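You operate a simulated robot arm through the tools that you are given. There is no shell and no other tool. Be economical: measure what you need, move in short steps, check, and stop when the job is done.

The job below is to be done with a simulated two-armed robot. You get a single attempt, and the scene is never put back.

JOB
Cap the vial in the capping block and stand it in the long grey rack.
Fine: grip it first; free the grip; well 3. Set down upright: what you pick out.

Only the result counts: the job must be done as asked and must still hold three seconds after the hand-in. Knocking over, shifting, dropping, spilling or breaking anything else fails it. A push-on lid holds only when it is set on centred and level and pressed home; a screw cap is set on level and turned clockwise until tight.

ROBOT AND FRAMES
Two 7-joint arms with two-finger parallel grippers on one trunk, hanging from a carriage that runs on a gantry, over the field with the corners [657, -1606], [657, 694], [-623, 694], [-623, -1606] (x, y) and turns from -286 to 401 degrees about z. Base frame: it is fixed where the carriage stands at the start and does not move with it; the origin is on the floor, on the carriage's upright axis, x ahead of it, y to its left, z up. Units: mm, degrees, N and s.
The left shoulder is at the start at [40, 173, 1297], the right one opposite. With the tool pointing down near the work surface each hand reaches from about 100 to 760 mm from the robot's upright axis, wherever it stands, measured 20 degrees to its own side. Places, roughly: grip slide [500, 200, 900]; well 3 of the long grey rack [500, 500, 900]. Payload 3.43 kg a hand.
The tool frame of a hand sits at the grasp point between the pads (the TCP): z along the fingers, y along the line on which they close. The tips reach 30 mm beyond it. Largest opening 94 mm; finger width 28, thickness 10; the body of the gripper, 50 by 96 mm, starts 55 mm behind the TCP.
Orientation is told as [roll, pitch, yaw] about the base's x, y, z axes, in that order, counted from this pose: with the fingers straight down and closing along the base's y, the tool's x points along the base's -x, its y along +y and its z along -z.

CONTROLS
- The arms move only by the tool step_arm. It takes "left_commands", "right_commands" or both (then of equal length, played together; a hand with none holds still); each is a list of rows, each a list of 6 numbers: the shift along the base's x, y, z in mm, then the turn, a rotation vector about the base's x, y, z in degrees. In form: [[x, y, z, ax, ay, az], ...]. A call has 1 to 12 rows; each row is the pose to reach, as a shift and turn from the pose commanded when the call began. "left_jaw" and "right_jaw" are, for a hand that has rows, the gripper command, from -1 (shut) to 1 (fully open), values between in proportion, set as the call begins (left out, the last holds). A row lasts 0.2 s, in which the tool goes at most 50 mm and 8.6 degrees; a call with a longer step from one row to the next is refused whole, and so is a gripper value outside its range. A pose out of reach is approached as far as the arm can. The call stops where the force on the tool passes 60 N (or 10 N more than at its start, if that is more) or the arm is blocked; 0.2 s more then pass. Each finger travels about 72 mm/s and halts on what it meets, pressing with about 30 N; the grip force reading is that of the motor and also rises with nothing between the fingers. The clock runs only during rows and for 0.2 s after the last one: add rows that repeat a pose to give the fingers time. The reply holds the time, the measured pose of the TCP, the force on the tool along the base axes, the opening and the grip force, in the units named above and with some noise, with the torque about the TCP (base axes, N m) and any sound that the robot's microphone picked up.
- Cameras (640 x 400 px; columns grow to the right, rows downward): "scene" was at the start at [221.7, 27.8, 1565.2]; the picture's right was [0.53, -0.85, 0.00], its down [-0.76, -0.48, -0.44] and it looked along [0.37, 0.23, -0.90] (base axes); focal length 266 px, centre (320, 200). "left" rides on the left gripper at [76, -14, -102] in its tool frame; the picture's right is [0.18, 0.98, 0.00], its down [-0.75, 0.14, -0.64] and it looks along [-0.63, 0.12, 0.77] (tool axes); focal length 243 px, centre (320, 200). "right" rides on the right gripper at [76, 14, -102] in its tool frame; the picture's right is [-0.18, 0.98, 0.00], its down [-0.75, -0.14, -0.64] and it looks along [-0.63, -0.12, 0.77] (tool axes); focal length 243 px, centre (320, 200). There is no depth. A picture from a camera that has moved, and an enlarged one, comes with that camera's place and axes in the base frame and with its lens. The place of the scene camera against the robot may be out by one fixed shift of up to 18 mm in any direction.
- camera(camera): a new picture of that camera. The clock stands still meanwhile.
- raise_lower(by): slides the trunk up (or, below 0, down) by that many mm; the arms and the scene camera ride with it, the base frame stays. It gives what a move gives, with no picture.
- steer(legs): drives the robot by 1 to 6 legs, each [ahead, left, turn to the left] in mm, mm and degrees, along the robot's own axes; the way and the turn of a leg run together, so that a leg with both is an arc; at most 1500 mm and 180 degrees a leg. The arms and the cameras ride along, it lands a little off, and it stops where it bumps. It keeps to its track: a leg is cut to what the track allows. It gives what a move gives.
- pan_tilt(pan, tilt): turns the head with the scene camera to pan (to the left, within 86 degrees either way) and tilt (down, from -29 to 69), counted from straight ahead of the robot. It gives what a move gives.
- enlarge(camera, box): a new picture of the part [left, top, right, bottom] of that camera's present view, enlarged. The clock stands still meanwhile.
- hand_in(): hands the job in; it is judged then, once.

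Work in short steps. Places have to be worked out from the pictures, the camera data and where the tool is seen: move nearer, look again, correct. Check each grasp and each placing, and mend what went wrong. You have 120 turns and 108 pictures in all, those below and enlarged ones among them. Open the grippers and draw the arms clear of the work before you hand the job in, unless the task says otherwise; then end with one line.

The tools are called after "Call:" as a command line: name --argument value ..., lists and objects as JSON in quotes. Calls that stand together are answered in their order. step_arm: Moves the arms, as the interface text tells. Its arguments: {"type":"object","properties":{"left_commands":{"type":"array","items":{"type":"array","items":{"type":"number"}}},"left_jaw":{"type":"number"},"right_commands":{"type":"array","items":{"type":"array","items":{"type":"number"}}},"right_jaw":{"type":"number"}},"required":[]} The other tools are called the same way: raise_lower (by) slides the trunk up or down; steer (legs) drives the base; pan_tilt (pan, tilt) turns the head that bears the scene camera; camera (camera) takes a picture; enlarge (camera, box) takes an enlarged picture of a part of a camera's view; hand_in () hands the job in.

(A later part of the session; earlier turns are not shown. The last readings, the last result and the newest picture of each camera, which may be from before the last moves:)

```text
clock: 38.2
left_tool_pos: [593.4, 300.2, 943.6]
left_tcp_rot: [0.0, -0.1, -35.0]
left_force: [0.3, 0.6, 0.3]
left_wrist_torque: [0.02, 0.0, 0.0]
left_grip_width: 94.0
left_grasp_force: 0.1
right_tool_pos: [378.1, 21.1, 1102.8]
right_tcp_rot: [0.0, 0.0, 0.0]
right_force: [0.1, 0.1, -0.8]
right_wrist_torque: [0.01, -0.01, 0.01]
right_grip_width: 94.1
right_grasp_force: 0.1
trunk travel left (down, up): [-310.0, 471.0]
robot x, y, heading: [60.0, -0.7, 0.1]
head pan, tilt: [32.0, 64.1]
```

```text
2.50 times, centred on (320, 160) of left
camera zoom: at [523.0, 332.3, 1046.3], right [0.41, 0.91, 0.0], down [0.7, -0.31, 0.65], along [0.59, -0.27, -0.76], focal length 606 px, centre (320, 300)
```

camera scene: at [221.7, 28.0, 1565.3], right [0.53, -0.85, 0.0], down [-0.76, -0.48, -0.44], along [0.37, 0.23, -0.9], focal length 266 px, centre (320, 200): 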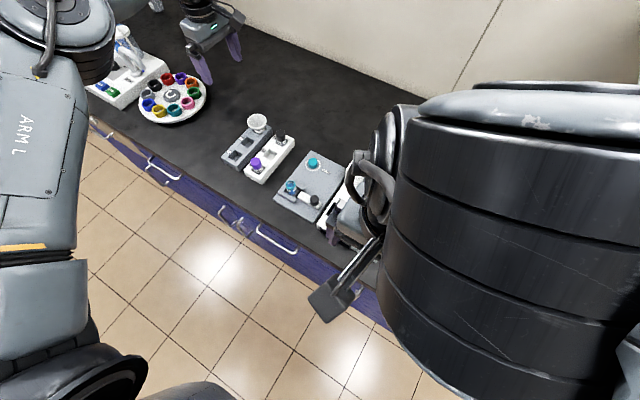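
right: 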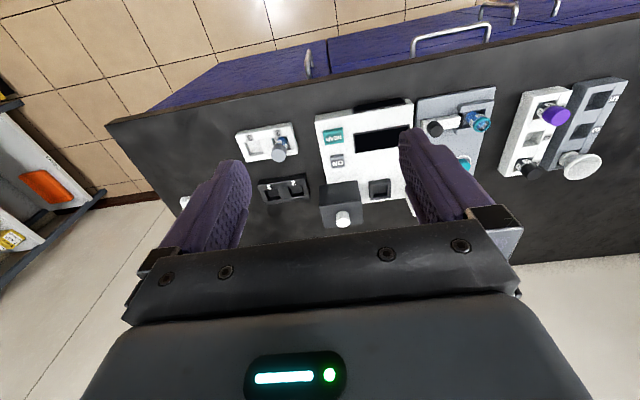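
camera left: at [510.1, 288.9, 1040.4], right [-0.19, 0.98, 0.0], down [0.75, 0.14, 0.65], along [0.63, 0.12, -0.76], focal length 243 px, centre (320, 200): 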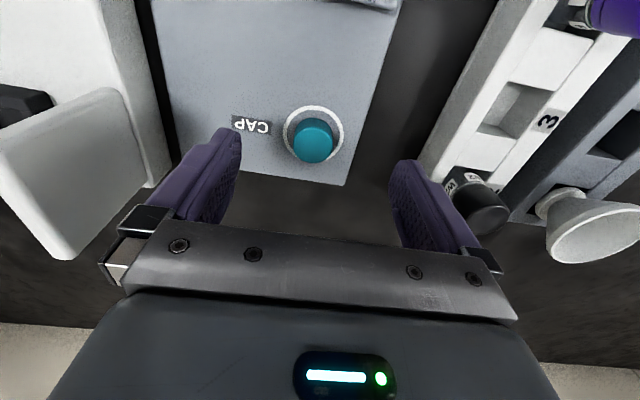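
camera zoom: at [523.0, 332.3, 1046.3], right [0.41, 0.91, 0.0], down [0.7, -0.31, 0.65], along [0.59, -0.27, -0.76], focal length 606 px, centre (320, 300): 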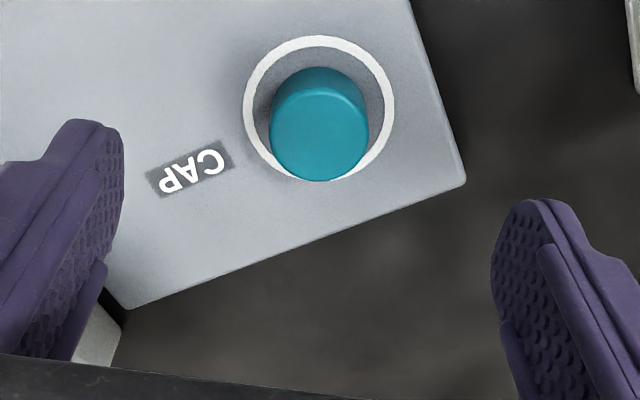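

Cap centred between the pads. I descend to z ≈ 891.

Call:
step_arm --left_commands '[[1.5, -0.5, -25, 0, 0, 0], [1.5, -0.5, -45, 0, 0, 0], [1.5, -0.5, -52, 0, 0, 0]]'

Call:
enlarge --camera "left" --box '[200, 80, 440, 240]'

```text
clock: 39.0
left_tool_pos: [595.7, 298.8, 892.7]
left_tcp_rot: [0.1, -0.2, -34.8]
left_force: [0.7, 0.4, -0.4]
left_wrist_torque: [0.0, 0.0, 0.01]
left_grip_width: 94.2
left_grasp_force: 0.1
right_tool_pos: [379.8, 21.1, 1102.5]
right_tcp_rot: [0.0, 0.0, 0.0]
right_force: [-0.3, 0.0, 1.4]
right_wrist_torque: [0.0, -0.01, 0.01]
right_grip_width: 93.9
right_grasp_force: 0.0
trunk travel left (down, up): [-310.0, 471.0]
robot x, y, heading: [58.4, -1.1, -0.3]
head pan, tilt: [32.0, 64.1]
```

```text
2.50 times, centred on (320, 160) of left
camera zoom: at [524.9, 331.1, 994.5], right [0.41, 0.91, 0.0], down [0.7, -0.31, 0.65], along [0.59, -0.27, -0.76], focal length 606 px, centre (320, 300)
```

zoom: 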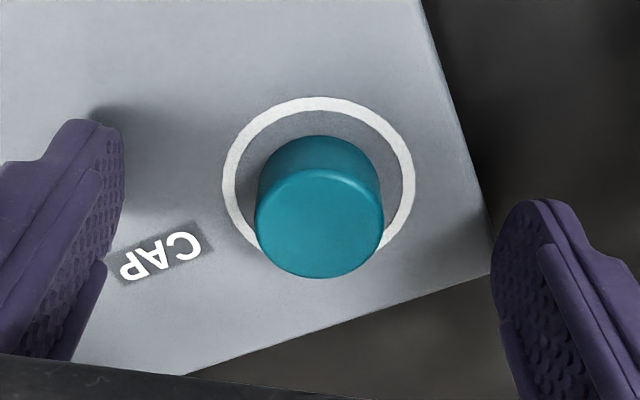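

Aligned within ~1 mm. I close on the cap.

Call:
step_arm --left_commands '[[0, 0, 0, 0, 0, 0], [0, 0, 0, 0, 0, 0], [0, 0, 0, 0, 0, 0], [0, 0, 0, 0, 0, 0]]' --left_jaw -1

Call:
step_arm --left_commands '[[0, 0, 20, 0, 0, 0], [0, 0, 45, 0, 0, 0], [0, 0, 65, 0, 0, 0]]'

Call:
camera --camera "left"

```text
clock: 40.0
left_tool_pos: [596.7, 298.2, 893.7]
left_tcp_rot: [0.1, -0.2, -34.8]
left_force: [0.3, -0.1, 0.1]
left_wrist_torque: [0.04, 0.01, -0.01]
left_grip_width: 28.2
left_grasp_force: 29.8
right_tool_pos: [379.4, 20.2, 1102.8]
right_tcp_rot: [0.0, 0.0, -0.1]
right_force: [0.0, -1.4, 0.2]
right_wrist_torque: [-0.02, -0.02, -0.01]
right_grip_width: 93.8
right_grasp_force: 0.0
trunk travel left (down, up): [-310.0, 471.0]
robot x, y, heading: [61.4, -3.3, 0.3]
head pan, tilt: [32.0, 64.1]
```

```text
clock: 40.8
left_tool_pos: [596.2, 299.7, 957.9]
left_tcp_rot: [0.1, -0.2, -34.9]
left_force: [-0.4, -0.1, -0.5]
left_wrist_torque: [0.0, -0.04, -0.01]
left_grip_width: 28.1
left_grasp_force: 30.0
right_tool_pos: [378.9, 20.8, 1101.8]
right_tcp_rot: [0.0, 0.1, 0.0]
right_force: [0.1, 0.5, -0.7]
right_wrist_torque: [-0.03, 0.01, -0.02]
right_grip_width: 93.9
right_grasp_force: 0.0
trunk travel left (down, up): [-310.0, 471.0]
robot x, y, heading: [60.6, -0.6, 0.1]
head pan, tilt: [32.0, 64.1]
```

```text
76 pictures are left
camera left: at [526.1, 331.1, 1059.3], right [0.41, 0.91, 0.0], down [0.7, -0.31, 0.64], along [0.59, -0.27, -0.76], focal length 243 px, centre (320, 200)
```

left: 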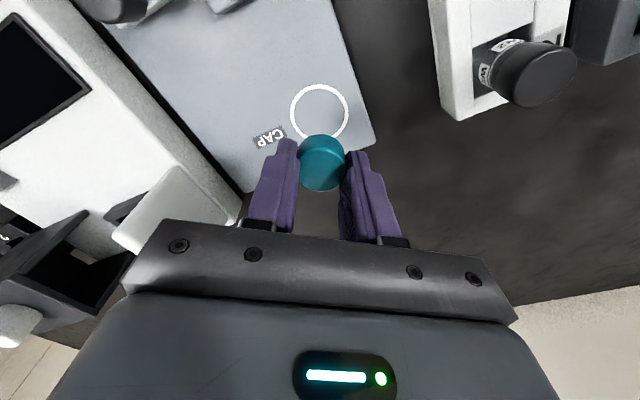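

Cap held (28.1 mm). I enlarge to measure where it sits in the grip.

Call:
enlarge --camera "left" --box '[280, 110, 370, 210]'

```text
4.00 times, centred on (325, 160) of left
camera zoom: at [526.1, 331.1, 1059.3], right [0.41, 0.91, 0.0], down [0.7, -0.31, 0.64], along [0.59, -0.27, -0.76], focal length 970 px, centre (300, 360)
```

zoom: 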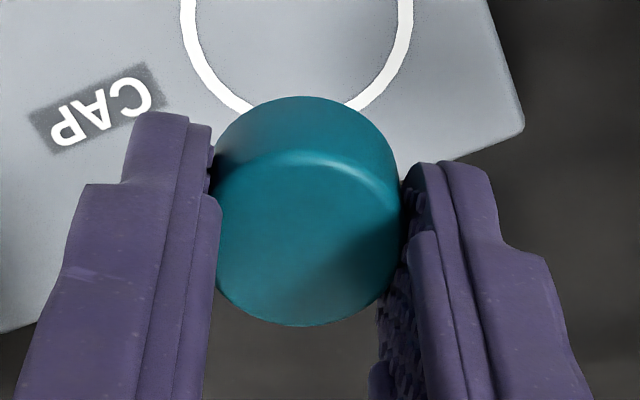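

I carry the cap to above the vial (bottom of cap ≈ 920).

Call:
step_arm --left_commands '[[-40, 0.5, 5, 0, 0, 0], [-80, 1, 5, 0, 0, 0], [-118, 1.5, 5, 0, 0, 0], [-118, 1.5, 0, 0, 0, 0]]'

Call:
enlarge --camera "left" --box '[250, 90, 390, 220]'

Call:
camera --camera "scene"

```text
clock: 41.8
left_tool_pos: [478.5, 301.0, 957.7]
left_tcp_rot: [0.0, -0.2, -34.9]
left_force: [0.0, -0.5, 0.4]
left_wrist_torque: [0.01, 0.01, 0.04]
left_grip_width: 28.3
left_grasp_force: 29.7
right_tool_pos: [379.7, 20.3, 1102.1]
right_tcp_rot: [0.1, 0.0, 0.0]
right_force: [-0.3, -0.3, -0.2]
right_wrist_torque: [0.0, 0.05, -0.02]
right_grip_width: 94.0
right_grasp_force: 0.0
trunk travel left (down, up): [-310.0, 471.0]
robot x, y, heading: [57.8, 1.8, 0.2]
head pan, tilt: [32.0, 64.1]
```

```text
3.08 times, centred on (320, 155) of left
camera zoom: at [407.9, 332.2, 1059.5], right [0.41, 0.91, 0.0], down [0.7, -0.31, 0.65], along [0.59, -0.27, -0.76], focal length 746 px, centre (320, 338)
```

zoom: 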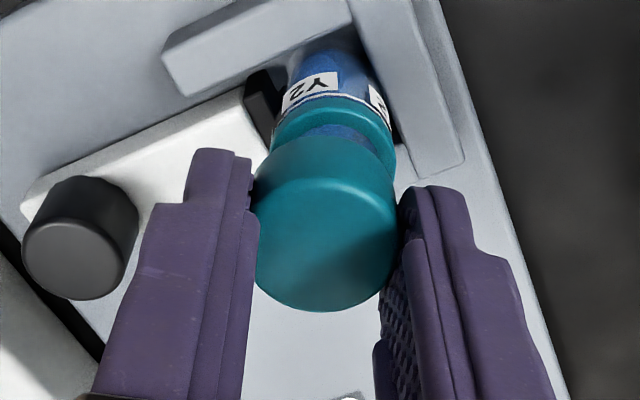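

```text
73 pictures are left
camera scene: at [281.5, 27.5, 1425.3], right [0.53, -0.85, 0.0], down [-0.76, -0.48, -0.44], along [0.37, 0.23, -0.9], focal length 266 px, centre (320, 200)
```

scene: 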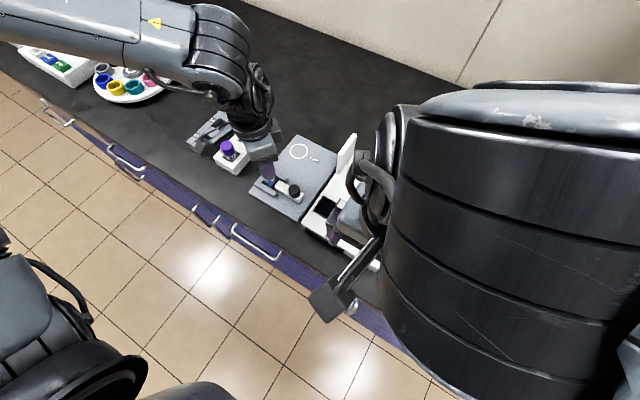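

Call:
enlarge --camera "left" --box '[296, 100, 346, 150]'

```text
8.00 times, centred on (321, 125) of left
camera zoom: at [407.9, 332.2, 1059.5], right [0.41, 0.91, 0.0], down [0.7, -0.31, 0.65], along [0.59, -0.27, -0.76], focal length 1941 px, centre (312, 800)
```

zoom: 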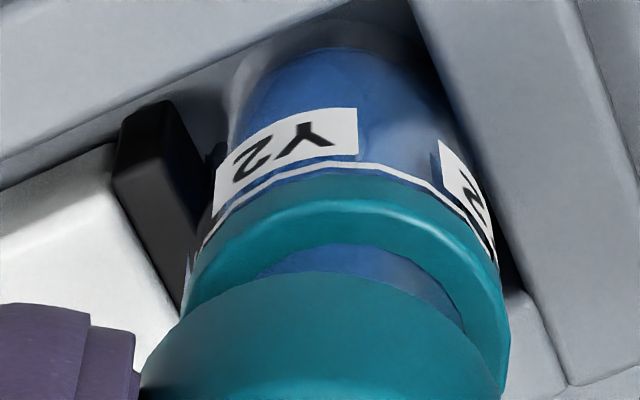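

The vial is ~1.8 mm further in the +tool-y direction. I correct and descend slowly to contact.

Call:
step_arm --left_commands '[[0.7, 1.6, 0, 0, 0, 0], [0.7, 1.6, -5, 0, 0, 0], [0.7, 1.6, -9, 0, 0, 0], [0.7, 1.6, -12, 0, 0, 0]]'

Call:
enlarge --camera "left" --box '[270, 100, 370, 200]'

```text
clock: 42.8
left_tool_pos: [480.0, 301.8, 945.1]
left_tcp_rot: [0.0, -0.2, -34.9]
left_force: [0.9, -0.6, -0.2]
left_wrist_torque: [-0.01, -0.02, 0.01]
left_grip_width: 28.6
left_grasp_force: 30.3
right_tool_pos: [379.0, 21.1, 1102.9]
right_tcp_rot: [-0.1, 0.0, 0.1]
right_force: [-0.5, -0.1, -0.3]
right_wrist_torque: [-0.04, 0.01, -0.01]
right_grip_width: 94.2
right_grasp_force: 0.0
trunk travel left (down, up): [-310.0, 471.0]
robot x, y, heading: [62.6, -1.2, -0.2]
head pan, tilt: [32.0, 64.1]
```

```text
4.00 times, centred on (320, 150) of left
camera zoom: at [407.9, 334.3, 1046.9], right [0.41, 0.91, 0.0], down [0.7, -0.31, 0.64], along [0.59, -0.27, -0.76], focal length 970 px, centre (320, 400)
```

zoom: 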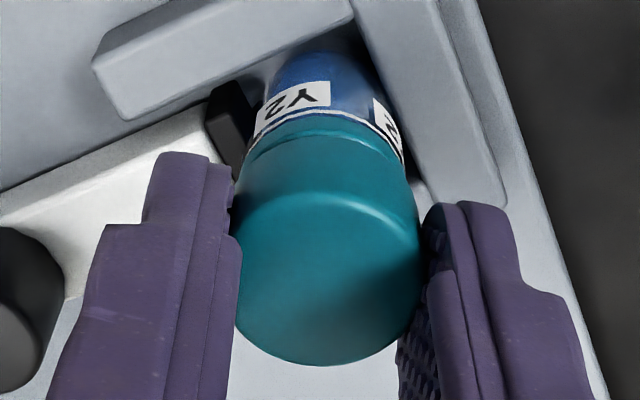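

Well aligned. I lower until contact.

Call:
step_arm --left_commands '[[0, 0, -1.5, 0, 0, 0], [0, 0, -3, 0, 0, 0], [0, 0, -4.5, 0, 0, 0], [0, 0, -6, 0, 0, 0]]'

```text
clock: 43.8
left_tool_pos: [480.2, 302.4, 940.3]
left_tcp_rot: [0.2, -0.3, -34.9]
left_force: [-0.1, -0.6, 0.3]
left_wrist_torque: [-0.04, -0.01, 0.02]
left_grip_width: 27.9
left_grasp_force: 30.4
right_tool_pos: [379.8, 20.1, 1102.5]
right_tcp_rot: [-0.1, 0.0, 0.0]
right_force: [0.2, -0.3, 0.5]
right_wrist_torque: [0.01, 0.01, 0.0]
right_grip_width: 94.0
right_grasp_force: 0.1
trunk travel left (down, up): [-310.0, 471.0]
robot x, y, heading: [58.2, 0.0, -0.2]
head pan, tilt: [32.0, 64.1]
```

Call:
step_arm --left_commands '[[0, 0, -1.5, 0, 0, 0], [0, 0, -3, 0, 0, 0], [0, 0, -4.5, 0, 0, 0], [0, 0, -6, 0, 0, 0]]'

Call:
enlarge --camera "left" --box '[270, 100, 370, 200]'

```text
clock: 44.8
left_tool_pos: [480.2, 302.6, 933.8]
left_tcp_rot: [0.1, -0.4, -34.9]
left_force: [-0.3, -2.6, 25.1]
left_wrist_torque: [-0.05, 0.02, 0.09]
left_grip_width: 28.7
left_grasp_force: 29.7
right_tool_pos: [380.1, 21.8, 1102.4]
right_tcp_rot: [0.0, -0.1, 0.0]
right_force: [0.3, -0.3, -0.7]
right_wrist_torque: [-0.02, -0.03, 0.03]
right_grip_width: 94.3
right_grasp_force: 0.0
trunk travel left (down, up): [-310.0, 471.0]
robot x, y, heading: [56.5, 2.9, -0.2]
head pan, tilt: [32.0, 64.1]
```

```text
4.00 times, centred on (320, 150) of left
camera zoom: at [409.7, 335.0, 1036.2], right [0.41, 0.91, 0.0], down [0.69, -0.31, 0.65], along [0.59, -0.27, -0.76], focal length 970 px, centre (320, 400)
```

zoom: 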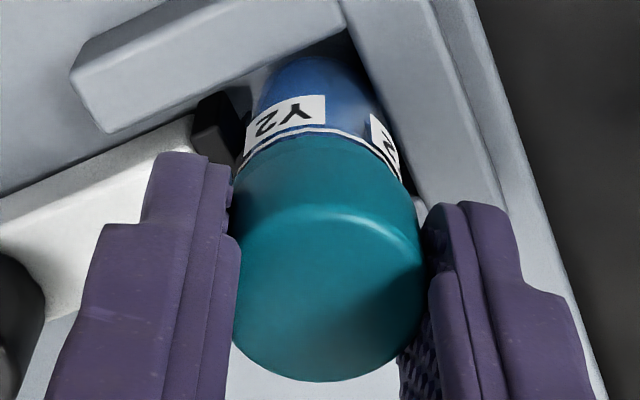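

Contact at 25 N; cap sits on the rim. I ease to a lighter press and turn clockwise, watching the torque.

Call:
step_arm --left_commands '[[0, 0, 1.5, 0, 0, 0], [0, 0, 1.5, 0, 0, -7], [0, 0, 1.5, 0, 0, -14], [0, 0, 1.5, 0, 0, -21], [0, 0, 1.5, 0, 0, -28]]'

```text
clock: 46.0
left_tool_pos: [479.3, 302.3, 934.2]
left_tcp_rot: [0.0, -0.3, -63.1]
left_force: [1.5, -1.3, 3.6]
left_wrist_torque: [-0.03, -0.06, -0.01]
left_grip_width: 28.1
left_grasp_force: 30.0
right_tool_pos: [379.5, 21.0, 1102.2]
right_tcp_rot: [0.1, 0.0, 0.0]
right_force: [0.7, 0.5, -0.4]
right_wrist_torque: [-0.04, -0.05, -0.02]
right_grip_width: 94.0
right_grasp_force: 0.2
trunk travel left (down, up): [-310.0, 471.0]
robot x, y, heading: [57.9, -1.2, -0.1]
head pan, tilt: [32.0, 64.1]
```

Call:
step_arm --left_commands '[[0, 0, -1, 0, 0, -8], [0, 0, -1, 0, 0, -16], [0, 0, -1, 0, 0, -24], [0, 0, -1, 0, 0, -32], [0, 0, -1, 0, 0, -40], [0, 0, -1, 0, 0, -48], [0, 0, -1, 0, 0, -56], [0, 0, -1, 0, 0, -64], [0, 0, -1, 0, 0, -72]]'

Call:
enlarge --camera "left" --box '[260, 80, 380, 200]'

```text
clock: 48.0
left_tool_pos: [480.0, 301.7, 934.3]
left_tcp_rot: [0.1, -0.3, -135.1]
left_force: [-1.7, -1.5, 9.0]
left_wrist_torque: [-0.09, 0.03, -0.03]
left_grip_width: 28.1
left_grasp_force: 29.7
right_tool_pos: [379.1, 21.4, 1102.3]
right_tcp_rot: [0.0, 0.0, 0.0]
right_force: [0.7, 0.4, -0.1]
right_wrist_torque: [0.02, -0.01, 0.02]
right_grip_width: 93.9
right_grasp_force: 0.0
trunk travel left (down, up): [-310.0, 471.0]
robot x, y, heading: [62.8, -0.7, 0.0]
head pan, tilt: [32.0, 64.1]
```

```text
3.33 times, centred on (320, 140) of left
camera zoom: at [523.4, 366.7, 1036.4], right [0.82, -0.57, 0.0], down [-0.43, -0.63, 0.65], along [-0.37, -0.53, -0.76], focal length 809 px, centre (320, 400)
```

zoom: 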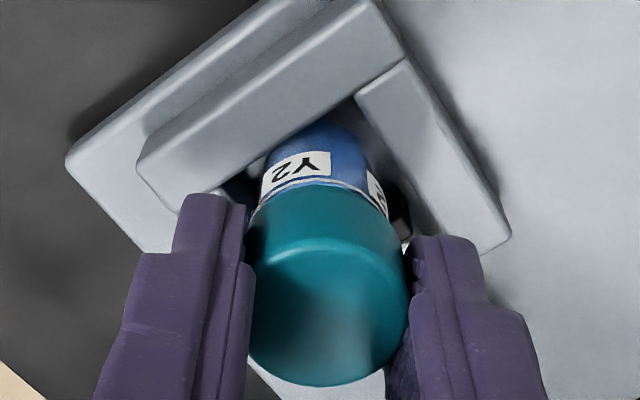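

Torque stays near zero and the labels suggest the vial may be turning with the cap. I test with 24° more and compare the label position.

Call:
enlarge --camera "left" --box '[285, 90, 355, 160]'

Call:
step_arm --left_commands '[[0, 0, 0, 0, 0, -8], [0, 0, 0, 0, 0, -16], [0, 0, 0, 0, 0, -24]]'

Call:
enlarge --camera "left" --box '[285, 90, 355, 160]'

```text
5.71 times, centred on (320, 125) of left
camera zoom: at [523.4, 366.7, 1036.4], right [0.82, -0.57, 0.0], down [-0.43, -0.63, 0.65], along [-0.37, -0.53, -0.76], focal length 1386 px, centre (320, 629)
```

zoom: 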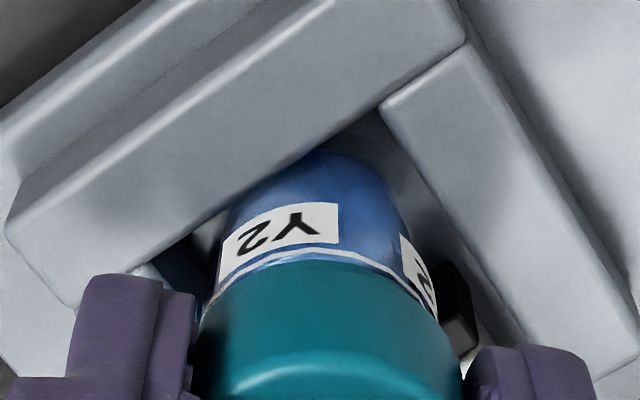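

```text
clock: 48.8
left_tool_pos: [479.5, 301.3, 935.0]
left_tcp_rot: [0.1, -0.1, -159.1]
left_force: [-2.6, -1.8, 11.6]
left_wrist_torque: [-0.05, 0.06, -0.01]
left_grip_width: 27.8
left_grasp_force: 30.5
right_tool_pos: [378.5, 20.1, 1102.3]
right_tcp_rot: [-0.1, -0.1, 0.0]
right_force: [0.0, -0.1, 0.1]
right_wrist_torque: [-0.01, 0.01, 0.0]
right_grip_width: 93.9
right_grasp_force: 0.1
trunk travel left (down, up): [-310.0, 471.0]
robot x, y, heading: [60.3, -1.7, -0.0]
head pan, tilt: [32.0, 64.1]
```

```text
5.71 times, centred on (320, 125) of left
camera zoom: at [545.7, 343.2, 1036.2], right [0.52, -0.85, 0.0], down [-0.65, -0.4, 0.65], along [-0.55, -0.34, -0.76], focal length 1386 px, centre (320, 629)
```

zoom: 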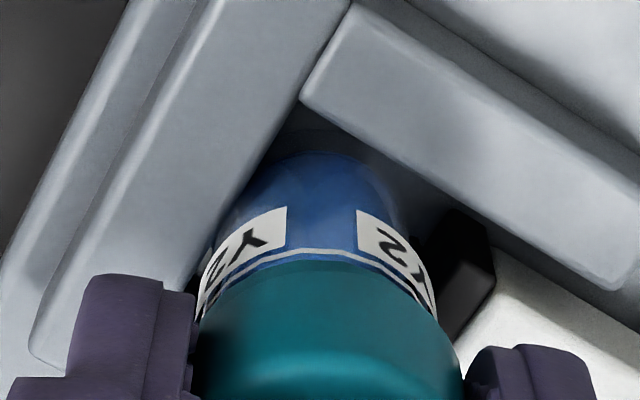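

The vial stays still while the cap turns: the grip holds. I check how the cap sits now.

Call:
enlarge --camera "left" --box '[270, 100, 370, 210]'

```text
3.64 times, centred on (320, 155) of left
camera zoom: at [545.7, 343.2, 1036.2], right [0.52, -0.85, 0.0], down [-0.65, -0.4, 0.65], along [-0.55, -0.34, -0.76], focal length 882 px, centre (320, 364)
```

zoom: 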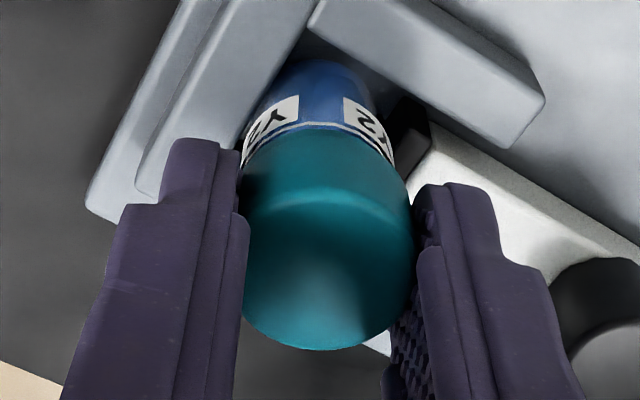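

The cap overlaps the collar but torque is nil, so it may be a push-on type. I release it gently, rise, and view the result.

Call:
step_arm --left_commands '[[0, 0, 1, 0, 0, 0], [0, 0, 1, 0, 0, 0], [0, 0, 1, 0, 0, 0], [0, 0, 1, 0, 0, 0]]' --left_jaw 0.2

Call:
step_arm --left_commands '[[0, 0, 15, 0, 0, 0], [0, 0, 35, 0, 0, 0], [0, 0, 50, 0, 0, 0]]'

Call:
enlarge --camera "left" --box '[255, 80, 385, 200]'

```text
clock: 49.8
left_tool_pos: [479.0, 301.8, 935.4]
left_tcp_rot: [0.0, -0.3, -158.9]
left_force: [-0.3, -0.1, 0.1]
left_wrist_torque: [-0.02, 0.02, -0.02]
left_grip_width: 56.6
left_grasp_force: 0.0
right_tool_pos: [378.6, 19.8, 1102.5]
right_tcp_rot: [0.1, 0.0, 0.0]
right_force: [0.2, 0.2, 0.0]
right_wrist_torque: [0.01, 0.01, 0.03]
right_grip_width: 93.8
right_grasp_force: 0.0
trunk travel left (down, up): [-310.0, 471.0]
robot x, y, heading: [56.0, 0.9, 0.0]
head pan, tilt: [32.0, 64.1]
heard: snap
```

```text
clock: 50.6
left_tool_pos: [478.7, 301.9, 987.1]
left_tcp_rot: [0.2, -0.4, -158.9]
left_force: [-0.1, 0.6, -0.5]
left_wrist_torque: [0.0, 0.02, -0.02]
left_grip_width: 56.4
left_grasp_force: 0.1
right_tool_pos: [378.5, 20.8, 1102.4]
right_tcp_rot: [-0.1, -0.1, -0.1]
right_force: [-0.1, 0.8, -0.9]
right_wrist_torque: [-0.04, -0.03, 0.0]
right_grip_width: 94.0
right_grasp_force: 0.1
trunk travel left (down, up): [-310.0, 471.0]
robot x, y, heading: [55.3, 0.9, 0.1]
head pan, tilt: [32.0, 64.1]
```

```text
3.33 times, centred on (320, 140) of left
camera zoom: at [545.0, 343.5, 1087.3], right [0.53, -0.85, 0.0], down [-0.65, -0.4, 0.65], along [-0.55, -0.34, -0.76], focal length 809 px, centre (320, 400)
```

zoom: 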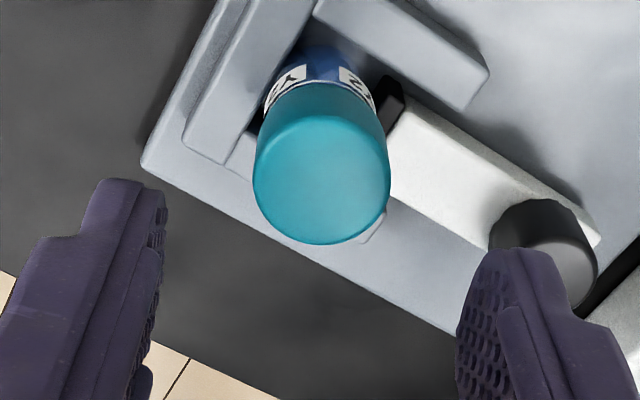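

A "snap" was heard at the release. I look closely at the cap's seat.

Call:
enlarge --camera "left" --box '[295, 85, 345, 155]'

Call:
enlarge --camera "scene" --box '[230, 120, 320, 220]'

```text
5.71 times, centred on (320, 120) of left
camera zoom: at [545.0, 343.5, 1087.3], right [0.53, -0.85, 0.0], down [-0.65, -0.4, 0.65], along [-0.55, -0.34, -0.76], focal length 1386 px, centre (320, 657)
```

zoom: 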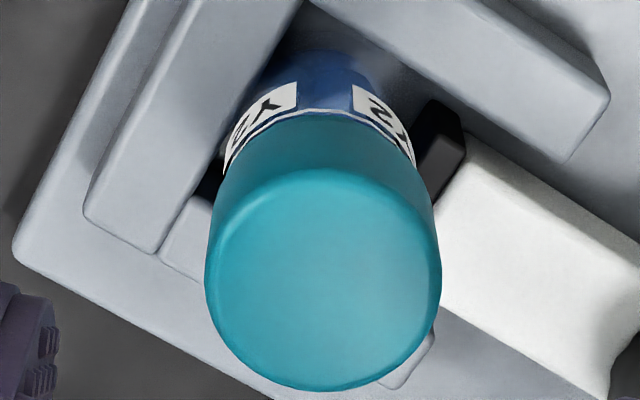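

```text
4.00 times, centred on (275, 170) of scene
camera zoom: at [281.1, 27.7, 1425.2], right [0.53, -0.85, 0.0], down [-0.76, -0.48, -0.44], along [0.37, 0.23, -0.9], focal length 1063 px, centre (500, 320)
```

zoom: 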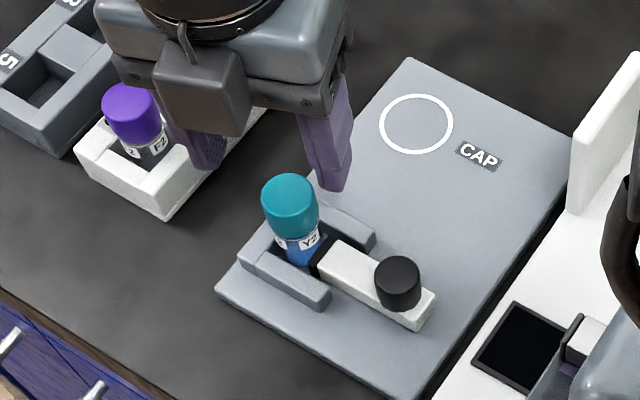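

Call:
enlarge --camera "scene" --box '[290, 158, 315, 193]'

Call:
enlarge --camera "scene" --box '[245, 135, 315, 195]'

```text
11.43 times, centred on (302, 176) of scene
camera zoom: at [281.1, 27.7, 1425.2], right [0.53, -0.85, 0.0], down [-0.76, -0.48, -0.44], along [0.37, 0.23, -0.9], focal length 3038 px, centre (520, 480)
```

zoom: 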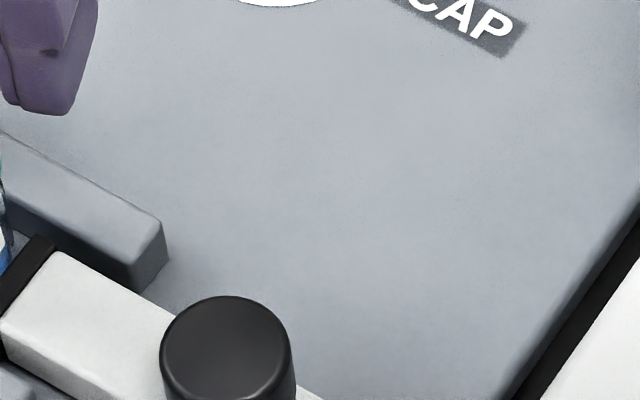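

```text
6.67 times, centred on (280, 165) of scene
camera zoom: at [281.1, 27.7, 1425.2], right [0.53, -0.85, 0.0], down [-0.76, -0.48, -0.44], along [0.37, 0.23, -0.9], focal length 1772 px, centre (587, 433)
```

zoom: 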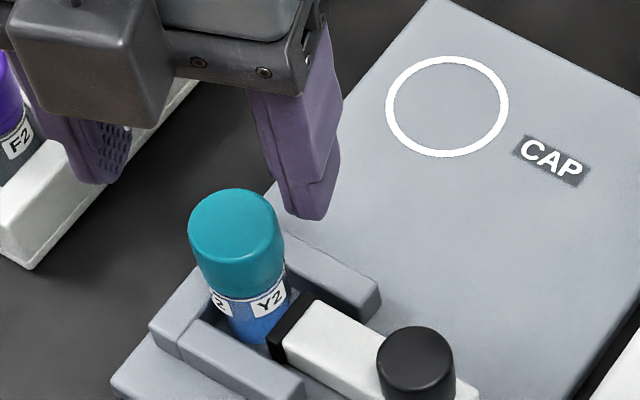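

The cap now covers the collar right down to the label line. I close the fingers and press on top of the cap to make sure it is home.

Call:
step_arm --left_commands '[[0.8, -0.4, 0, 0, 0, 0], [0.8, -0.4, -10, 0, 0, 0], [0.8, -0.4, -20, 0, 0, 0], [0.8, -0.4, -28, 0, 0, 0], [0.8, -0.4, -33, 0, 0, 0], [0.8, -0.4, -37, 0, 0, 0]]' --left_jaw -1

Call:
step_arm --left_commands '[[0, 0, -2, 0, 0, 0], [0, 0, -4, 0, 0, 0], [0, 0, -6, 0, 0, 0], [0, 0, -8, 0, 0, 0], [0, 0, -10, 0, 0, 0]]'

```text
clock: 52.0
left_tool_pos: [481.6, 300.9, 956.8]
left_tcp_rot: [0.3, 0.1, -159.1]
left_force: [-7.6, 1.7, 33.8]
left_wrist_torque: [-0.06, 0.61, 0.01]
left_grip_width: 0.0
left_grasp_force: 30.0
right_tool_pos: [378.1, 21.6, 1103.2]
right_tcp_rot: [0.0, 0.0, 0.2]
right_force: [0.2, -0.5, -0.2]
right_wrist_torque: [-0.01, 0.01, -0.03]
right_grip_width: 94.2
right_grasp_force: 0.1
trunk travel left (down, up): [-310.0, 471.0]
robot x, y, heading: [53.4, -2.6, 0.1]
head pan, tilt: [32.0, 64.1]
stopped in row 6 (left hand): the force on the tool passed its limit at 68 N (the readings are from after the stop); the commanded pose is now the measured one
```

```text
clock: 52.4
left_tool_pos: [482.5, 299.6, 956.5]
left_tcp_rot: [0.5, 0.3, -159.2]
left_force: [-8.9, 2.6, 32.4]
left_wrist_torque: [0.05, 0.57, -0.05]
left_grip_width: 0.0
left_grasp_force: 30.4
right_tool_pos: [378.0, 22.5, 1102.7]
right_tcp_rot: [-0.1, 0.0, 0.1]
right_force: [-0.6, 0.1, -0.3]
right_wrist_torque: [0.02, 0.0, -0.01]
right_grip_width: 94.1
right_grasp_force: 0.0
trunk travel left (down, up): [-310.0, 471.0]
robot x, y, heading: [55.1, 0.1, 0.1]
head pan, tilt: [32.0, 64.1]
stopped in row 2 (left hand): the force on the tool passed its limit at 66 N (the readings are from after the stop); the commanded pose is now the measured one
```

Contact came at tip height ≈ 926 and 66 N pressed without another snap. I rise and measure the cap again.

Call:
step_arm --left_commands '[[0, 0, 10, 0, 0, 0], [0, 0, 30, 0, 0, 0]]' --left_jaw 0.3

Call:
enlarge --camera "left" --box '[270, 80, 370, 200]'

Call:
enlarge --camera "scene" --box '[245, 135, 315, 195]'

```text
clock: 53.0
left_tool_pos: [482.4, 299.4, 983.0]
left_tcp_rot: [0.3, 0.0, -159.1]
left_force: [0.4, -0.2, 1.2]
left_wrist_torque: [0.02, 0.0, -0.02]
left_grip_width: 61.4
left_grasp_force: 0.1
right_tool_pos: [378.9, 21.3, 1102.7]
right_tcp_rot: [0.0, 0.1, 0.1]
right_force: [0.8, 0.4, 0.1]
right_wrist_torque: [0.0, -0.02, 0.0]
right_grip_width: 93.7
right_grasp_force: 0.0
trunk travel left (down, up): [-310.0, 471.0]
robot x, y, heading: [61.2, 2.2, 0.3]
head pan, tilt: [32.0, 64.1]
```

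```text
3.33 times, centred on (320, 140) of left
camera zoom: at [547.8, 340.4, 1086.0], right [0.52, -0.85, 0.01], down [-0.66, -0.4, 0.64], along [-0.55, -0.34, -0.77], focal length 809 px, centre (320, 400)
```

zoom: 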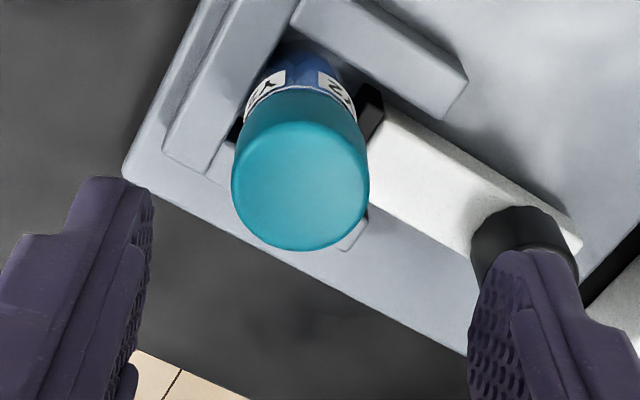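

```text
6.67 times, centred on (280, 165) of scene
camera zoom: at [280.7, 28.0, 1425.0], right [0.53, -0.85, 0.0], down [-0.76, -0.48, -0.44], along [0.37, 0.23, -0.9], focal length 1772 px, centre (587, 433)
```

zoom: 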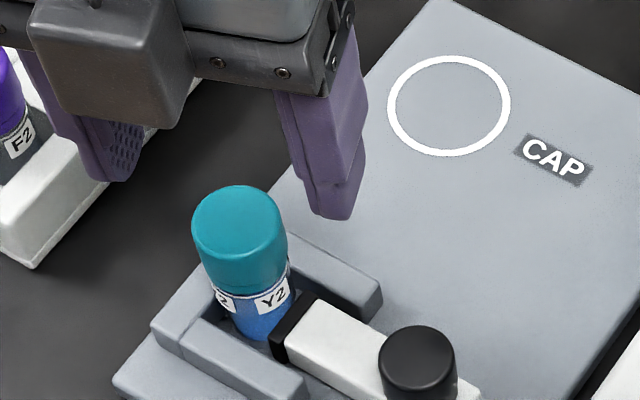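

Call:
enlarge --camera "scene" --box '[272, 160, 292, 190]'

Call:
enlarge --camera "left" --box '[298, 95, 328, 125]'

```text
13.33 times, centred on (282, 175) of scene
camera zoom: at [280.7, 28.0, 1425.0], right [0.53, -0.85, 0.0], down [-0.76, -0.48, -0.44], along [0.37, 0.23, -0.9], focal length 3544 px, centre (827, 533)
```

zoom: 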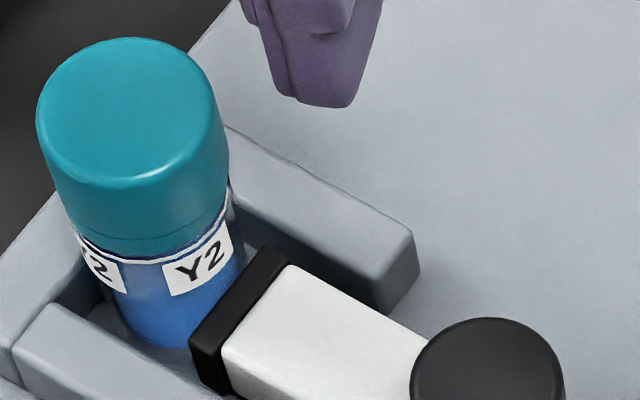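

```text
13.33 times, centred on (313, 110) of left
camera zoom: at [547.8, 340.4, 1086.0], right [0.52, -0.85, 0.01], down [-0.66, -0.4, 0.64], along [-0.55, -0.34, -0.77], focal length 3235 px, centre (413, 1400)
```

zoom: 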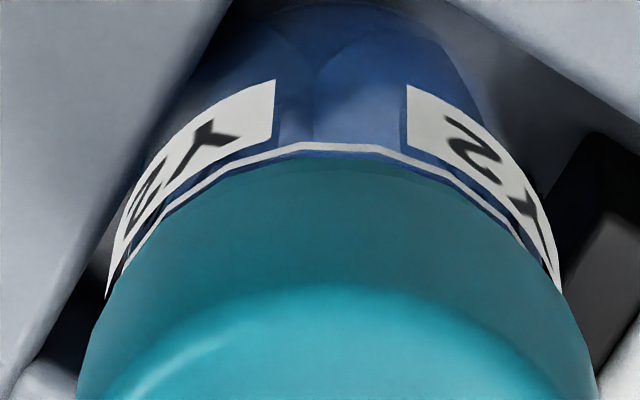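

A thin seam shows the cap is only part-way down over the collar, so it behaves like a screw cap. I unwind the open hand above it to regrip and view from another side.

Call:
step_arm --left_commands '[[-2, 1.5, 0, 0, 0, 8.5], [-2, 1.5, 0, 0, 0, 17], [-2, 1.5, 0, 0, 0, 25.5], [-2, 1.5, 0, 0, 0, 34], [-2, 1.5, 0, 0, 0, 42.5], [-2, 1.5, 0, 0, 0, 51], [-2, 1.5, 0, 0, 0, 59.5], [-2, 1.5, 0, 0, 0, 68]]'

Call:
step_arm --left_commands '[[0, 0, 0, 0, 0, 8.5], [0, 0, 0, 0, 0, 17], [0, 0, 0, 0, 0, 25.5], [0, 0, 0, 0, 0, 34], [0, 0, 0, 0, 0, 42.5], [0, 0, 0, 0, 0, 51], [0, 0, 0, 0, 0, 59.5], [0, 0, 0, 0, 0, 68], [0, 0, 0, 0, 0, 71]]'

Call:
enlarge --camera "left" --box '[270, 80, 370, 200]'

Call:
enlarge --camera "scene" --box '[272, 155, 297, 190]'

```text
clock: 54.8
left_tool_pos: [480.6, 300.0, 983.8]
left_tcp_rot: [0.5, 0.2, -91.0]
left_force: [0.9, 0.0, -0.7]
left_wrist_torque: [0.0, -0.02, -0.02]
left_grip_width: 61.0
left_grasp_force: 0.0
right_tool_pos: [378.6, 19.9, 1101.2]
right_tcp_rot: [0.0, 0.0, 0.1]
right_force: [0.3, 0.2, -0.1]
right_wrist_torque: [-0.01, 0.04, 0.03]
right_grip_width: 94.0
right_grasp_force: 0.0
trunk travel left (down, up): [-310.0, 471.0]
robot x, y, heading: [60.1, 1.0, 0.1]
head pan, tilt: [32.0, 64.1]
```

```text
clock: 56.8
left_tool_pos: [480.9, 300.8, 984.0]
left_tcp_rot: [0.6, 0.2, -20.0]
left_force: [-0.4, 0.2, -0.9]
left_wrist_torque: [0.01, 0.0, 0.0]
left_grip_width: 61.3
left_grasp_force: 0.0
right_tool_pos: [378.0, 20.0, 1101.2]
right_tcp_rot: [0.0, -0.1, 0.1]
right_force: [-0.2, 0.4, 0.0]
right_wrist_torque: [0.0, 0.02, 0.01]
right_grip_width: 94.2
right_grasp_force: 0.0
trunk travel left (down, up): [-310.0, 471.0]
robot x, y, heading: [58.7, -2.0, -0.3]
head pan, tilt: [32.0, 64.1]
```

```text
3.33 times, centred on (320, 140) of left
camera zoom: at [403.6, 312.9, 1086.0], right [0.16, 0.99, 0.01], down [0.76, -0.13, 0.64], along [0.63, -0.1, -0.77], focal length 809 px, centre (320, 400)
```

zoom: 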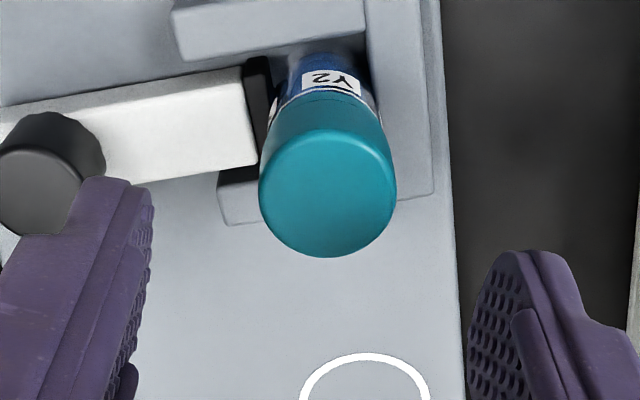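

```text
11.43 times, centred on (284, 172) of scene
camera zoom: at [280.6, 27.8, 1425.2], right [0.53, -0.85, 0.0], down [-0.76, -0.48, -0.44], along [0.37, 0.23, -0.9], focal length 3038 px, centre (726, 514)
```

zoom: 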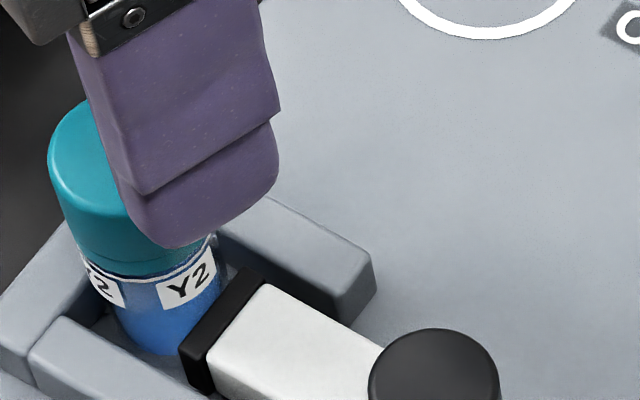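

Cap top ≈ (481, 302, 920 by vision): ~4 mm over the collar, level. I regrip it and turn clockwise again with a light press.

Call:
step_arm --left_commands '[[0, 1, -20, 0, 0, 0], [0, 1, -40, 0, 0, 0], [0, 1, -49, 0, 0, 0]]'

Call:
step_arm --left_commands '[[0, 0, 0, 0, 0, 0], [0, 0, 0, 0, 0, 0], [0, 0, 0, 0, 0, 0]]' --left_jaw -1

Call:
step_arm --left_commands '[[0, 0, -1, 0, 0, 0], [0, 0, -2, 0, 0, -8], [0, 0, -2, 0, 0, -16], [0, 0, -2, 0, 0, -24], [0, 0, -2, 0, 0, -32], [0, 0, -2, 0, 0, -40]]'

```text
clock: 57.6
left_tool_pos: [480.8, 300.9, 934.4]
left_tcp_rot: [0.5, 0.1, -20.2]
left_force: [0.0, 0.3, 0.6]
left_wrist_torque: [-0.01, -0.03, 0.01]
left_grip_width: 61.0
left_grasp_force: 0.1
right_tool_pos: [379.0, 20.0, 1102.3]
right_tcp_rot: [0.0, 0.1, 0.2]
right_force: [0.5, -1.1, 0.1]
right_wrist_torque: [-0.04, 0.0, 0.03]
right_grip_width: 94.1
right_grasp_force: 0.1
trunk travel left (down, up): [-310.0, 471.0]
robot x, y, heading: [59.7, 0.6, -0.0]
head pan, tilt: [32.0, 64.1]
```

```text
clock: 58.4
left_tool_pos: [480.2, 301.1, 935.9]
left_tcp_rot: [0.5, 0.1, -20.3]
left_force: [0.0, 1.4, 0.2]
left_wrist_torque: [0.0, -0.01, 0.01]
left_grip_width: 27.9
left_grasp_force: 29.9
right_tool_pos: [377.2, 21.0, 1103.3]
right_tcp_rot: [0.0, 0.0, 0.1]
right_force: [0.1, 0.1, 0.6]
right_wrist_torque: [-0.02, 0.0, -0.01]
right_grip_width: 94.1
right_grasp_force: 0.0
trunk travel left (down, up): [-310.0, 471.0]
robot x, y, heading: [58.2, 1.1, -0.2]
head pan, tilt: [32.0, 64.1]
heard: snap
```

```text
clock: 59.8
left_tool_pos: [481.0, 301.5, 934.1]
left_tcp_rot: [0.5, 0.1, -60.4]
left_force: [-1.1, -0.4, 17.7]
left_wrist_torque: [-0.02, 0.1, 0.02]
left_grip_width: 27.8
left_grasp_force: 29.8
right_tool_pos: [380.4, 22.0, 1103.1]
right_tcp_rot: [0.0, 0.0, 0.2]
right_force: [0.7, 0.4, -0.3]
right_wrist_torque: [0.01, 0.03, 0.03]
right_grip_width: 93.9
right_grasp_force: 0.0
trunk travel left (down, up): [-310.0, 471.0]
robot x, y, heading: [60.4, -3.4, 0.0]
head pan, tilt: [32.0, 64.1]
```

Another "snap" as the fingers closed. I check the picture for what turns and how the cap sits.

Call:
enlarge --camera "left" --box '[285, 90, 355, 160]'

Call:
enlarge --camera "scene" --box '[272, 155, 297, 190]'

```text
5.71 times, centred on (320, 125) of left
camera zoom: at [429.7, 361.0, 1035.8], right [0.76, 0.65, 0.01], down [0.49, -0.59, 0.64], along [0.42, -0.49, -0.77], focal length 1386 px, centre (320, 629)
```

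zoom: 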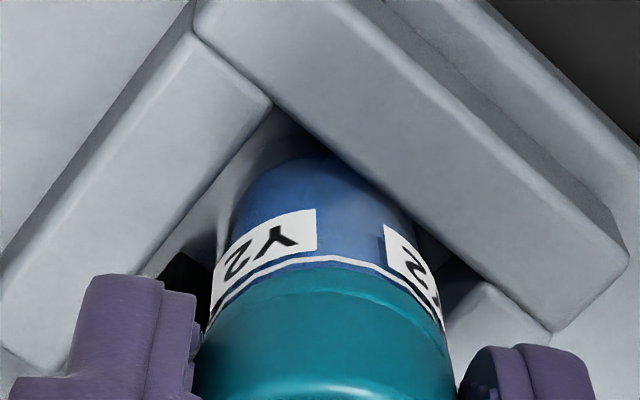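

```text
11.43 times, centred on (284, 172) of scene
camera zoom: at [281.0, 28.2, 1425.4], right [0.53, -0.85, 0.0], down [-0.76, -0.48, -0.44], along [0.37, 0.23, -0.9], focal length 3038 px, centre (726, 514)
```

zoom: 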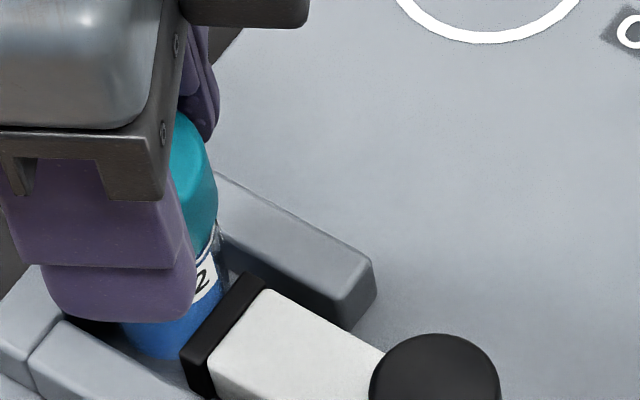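

Reference check: I look at an already capped vial (purple, black) in the white rack to see what a closed cap looks like.

Call:
enlarge --camera "scene" --box '[215, 130, 255, 180]'

Call:
camera --camera "scene"

```text
8.00 times, centred on (235, 155) of scene
camera zoom: at [281.0, 28.2, 1425.4], right [0.53, -0.85, 0.0], down [-0.76, -0.48, -0.44], along [0.37, 0.23, -0.9], focal length 2126 px, centre (1000, 560)
```

zoom: 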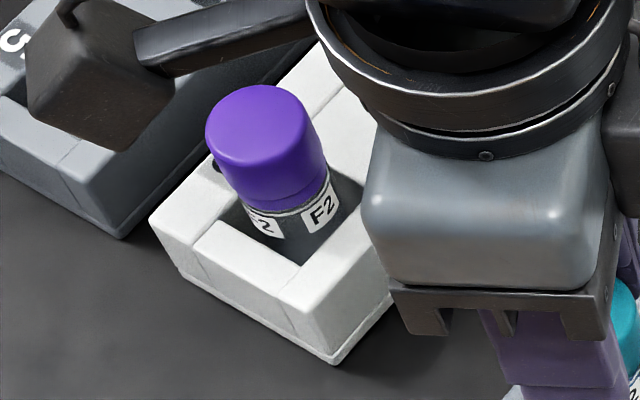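

```text
51 pictures are left
camera scene: at [281.0, 28.2, 1425.4], right [0.53, -0.85, 0.0], down [-0.76, -0.48, -0.44], along [0.37, 0.23, -0.9], focal length 266 px, centre (320, 200)
```

scene: 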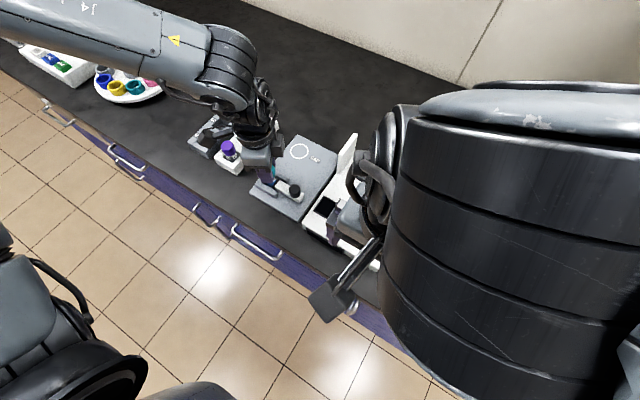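

The closed purple vial shows the same thin collar seam, so this is likely a push-on lid that seats with a "snap". I center, press a little more and release to let it seat again.

Call:
step_arm --left_commands '[[0, 0, -1, 0, 0, 0], [0, 0, -2, 0, 0, 0], [0, 0, -2, 0, 0, 0]]'

Call:
step_arm --left_commands '[[0, 0, 0, 0, 0, 0], [0, 0, 0, 0, 0, 0], [0, 0, 0, 0, 0, 0], [0, 0, 0, 0, 0, 0]]' --left_jaw 0.3

Call:
step_arm --left_commands '[[0, 0, 25, 0, 0, 0], [0, 0, 50, 0, 0, 0]]'

Call:
enlarge --camera "left" --box '[275, 80, 365, 180]'

Call:
enlarge --camera "scene" --box '[272, 160, 292, 190]'

```text
clock: 60.6
left_tool_pos: [482.2, 302.9, 933.1]
left_tcp_rot: [0.7, 0.1, -60.2]
left_force: [-4.2, -0.6, 32.9]
left_wrist_torque: [0.05, 0.14, 0.02]
left_grip_width: 28.0
left_grasp_force: 29.8
right_tool_pos: [380.1, 21.9, 1103.2]
right_tcp_rot: [0.1, 0.0, 0.1]
right_force: [0.5, -0.3, -0.7]
right_wrist_torque: [0.0, 0.02, 0.02]
right_grip_width: 94.0
right_grasp_force: 0.2
trunk travel left (down, up): [-310.0, 471.0]
robot x, y, heading: [61.8, -2.5, 0.0]
head pan, tilt: [32.0, 64.1]
```

```text
clock: 61.6
left_tool_pos: [479.7, 299.4, 931.4]
left_tcp_rot: [0.5, 0.1, -60.2]
left_force: [0.0, -0.3, -0.2]
left_wrist_torque: [0.02, -0.04, 0.0]
left_grip_width: 61.0
left_grasp_force: 0.0
right_tool_pos: [378.7, 19.9, 1101.5]
right_tcp_rot: [0.0, 0.0, 0.1]
right_force: [1.0, -0.1, 0.5]
right_wrist_torque: [-0.01, 0.03, 0.03]
right_grip_width: 94.2
right_grasp_force: 0.2
trunk travel left (down, up): [-310.0, 471.0]
robot x, y, heading: [56.9, -0.0, 0.1]
head pan, tilt: [32.0, 64.1]
heard: snap
```

```text
clock: 62.2
left_tool_pos: [479.1, 302.3, 981.2]
left_tcp_rot: [0.5, 0.1, -60.2]
left_force: [-0.5, 0.2, 0.4]
left_wrist_torque: [-0.02, -0.03, 0.0]
left_grip_width: 61.1
left_grasp_force: 0.0
right_tool_pos: [379.1, 20.3, 1102.0]
right_tcp_rot: [0.0, -0.1, 0.0]
right_force: [-0.7, -0.6, 1.0]
right_wrist_torque: [0.04, -0.03, 0.0]
right_grip_width: 93.9
right_grasp_force: 0.2
trunk travel left (down, up): [-310.0, 471.0]
robot x, y, heading: [56.5, -1.6, 0.1]
head pan, tilt: [32.0, 64.1]
```

```text
4.00 times, centred on (320, 130) of left
camera zoom: at [428.3, 360.3, 1083.2], right [0.76, 0.65, 0.01], down [0.49, -0.59, 0.64], along [0.42, -0.48, -0.77], focal length 970 px, centre (320, 480)
```

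zoom: 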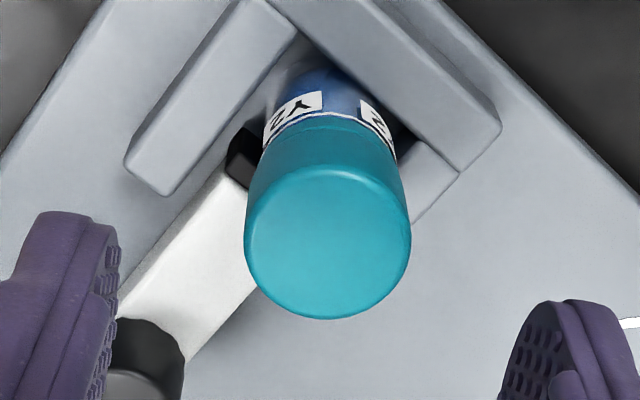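

```text
13.33 times, centred on (282, 175) of scene
camera zoom: at [280.6, 27.9, 1425.1], right [0.53, -0.85, 0.0], down [-0.76, -0.48, -0.44], along [0.37, 0.23, -0.9], focal length 3544 px, centre (827, 533)
```

zoom: 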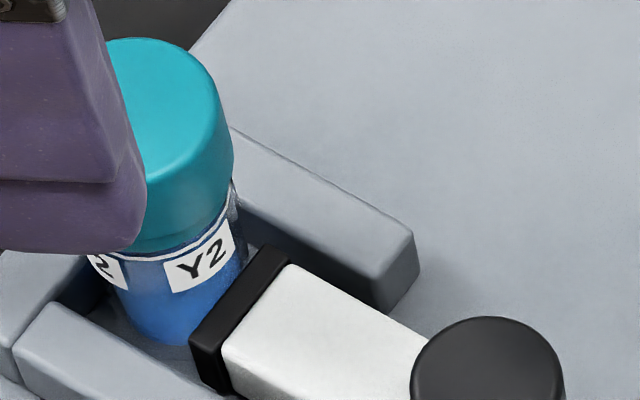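

Snap again on release. To compare heights fairly with the closed purple vial, I move the hand aside and take matched close-ups.

Call:
step_arm --left_commands '[[0, 0, 30, 0, 0, 0], [40, -10, 60, 0, 0, 0], [85, -30, 90, 0, 0, 0], [110, -50, 120, 0, 0, 0]]'

Call:
enlarge --camera "scene" --box '[268, 155, 293, 190]'

Call:
enlarge --camera "scene" --box '[218, 135, 243, 170]'

```text
refused: row 2 steps farther than a row can; nothing moved
```

```text
11.43 times, centred on (280, 172) of scene
camera zoom: at [280.6, 27.9, 1425.1], right [0.53, -0.85, 0.0], down [-0.76, -0.48, -0.44], along [0.37, 0.23, -0.9], focal length 3038 px, centre (771, 514)
```

zoom: 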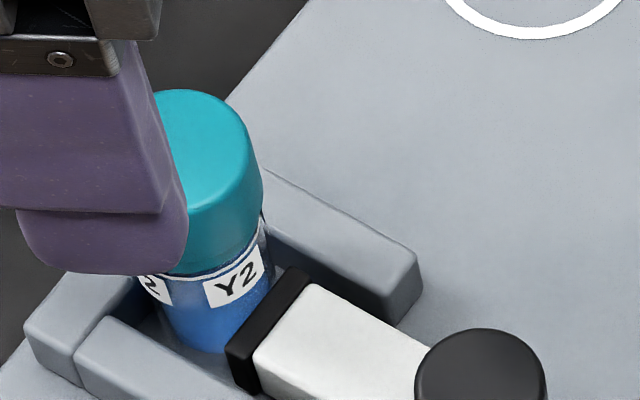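

```text
11.43 times, centred on (230, 152) of scene
camera zoom: at [280.6, 27.9, 1425.1], right [0.53, -0.85, 0.0], down [-0.76, -0.48, -0.44], along [0.37, 0.23, -0.9], focal length 3038 px, centre (1343, 743)
```

zoom: 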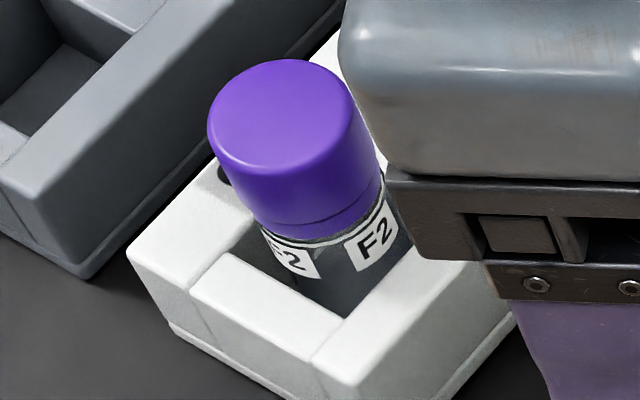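

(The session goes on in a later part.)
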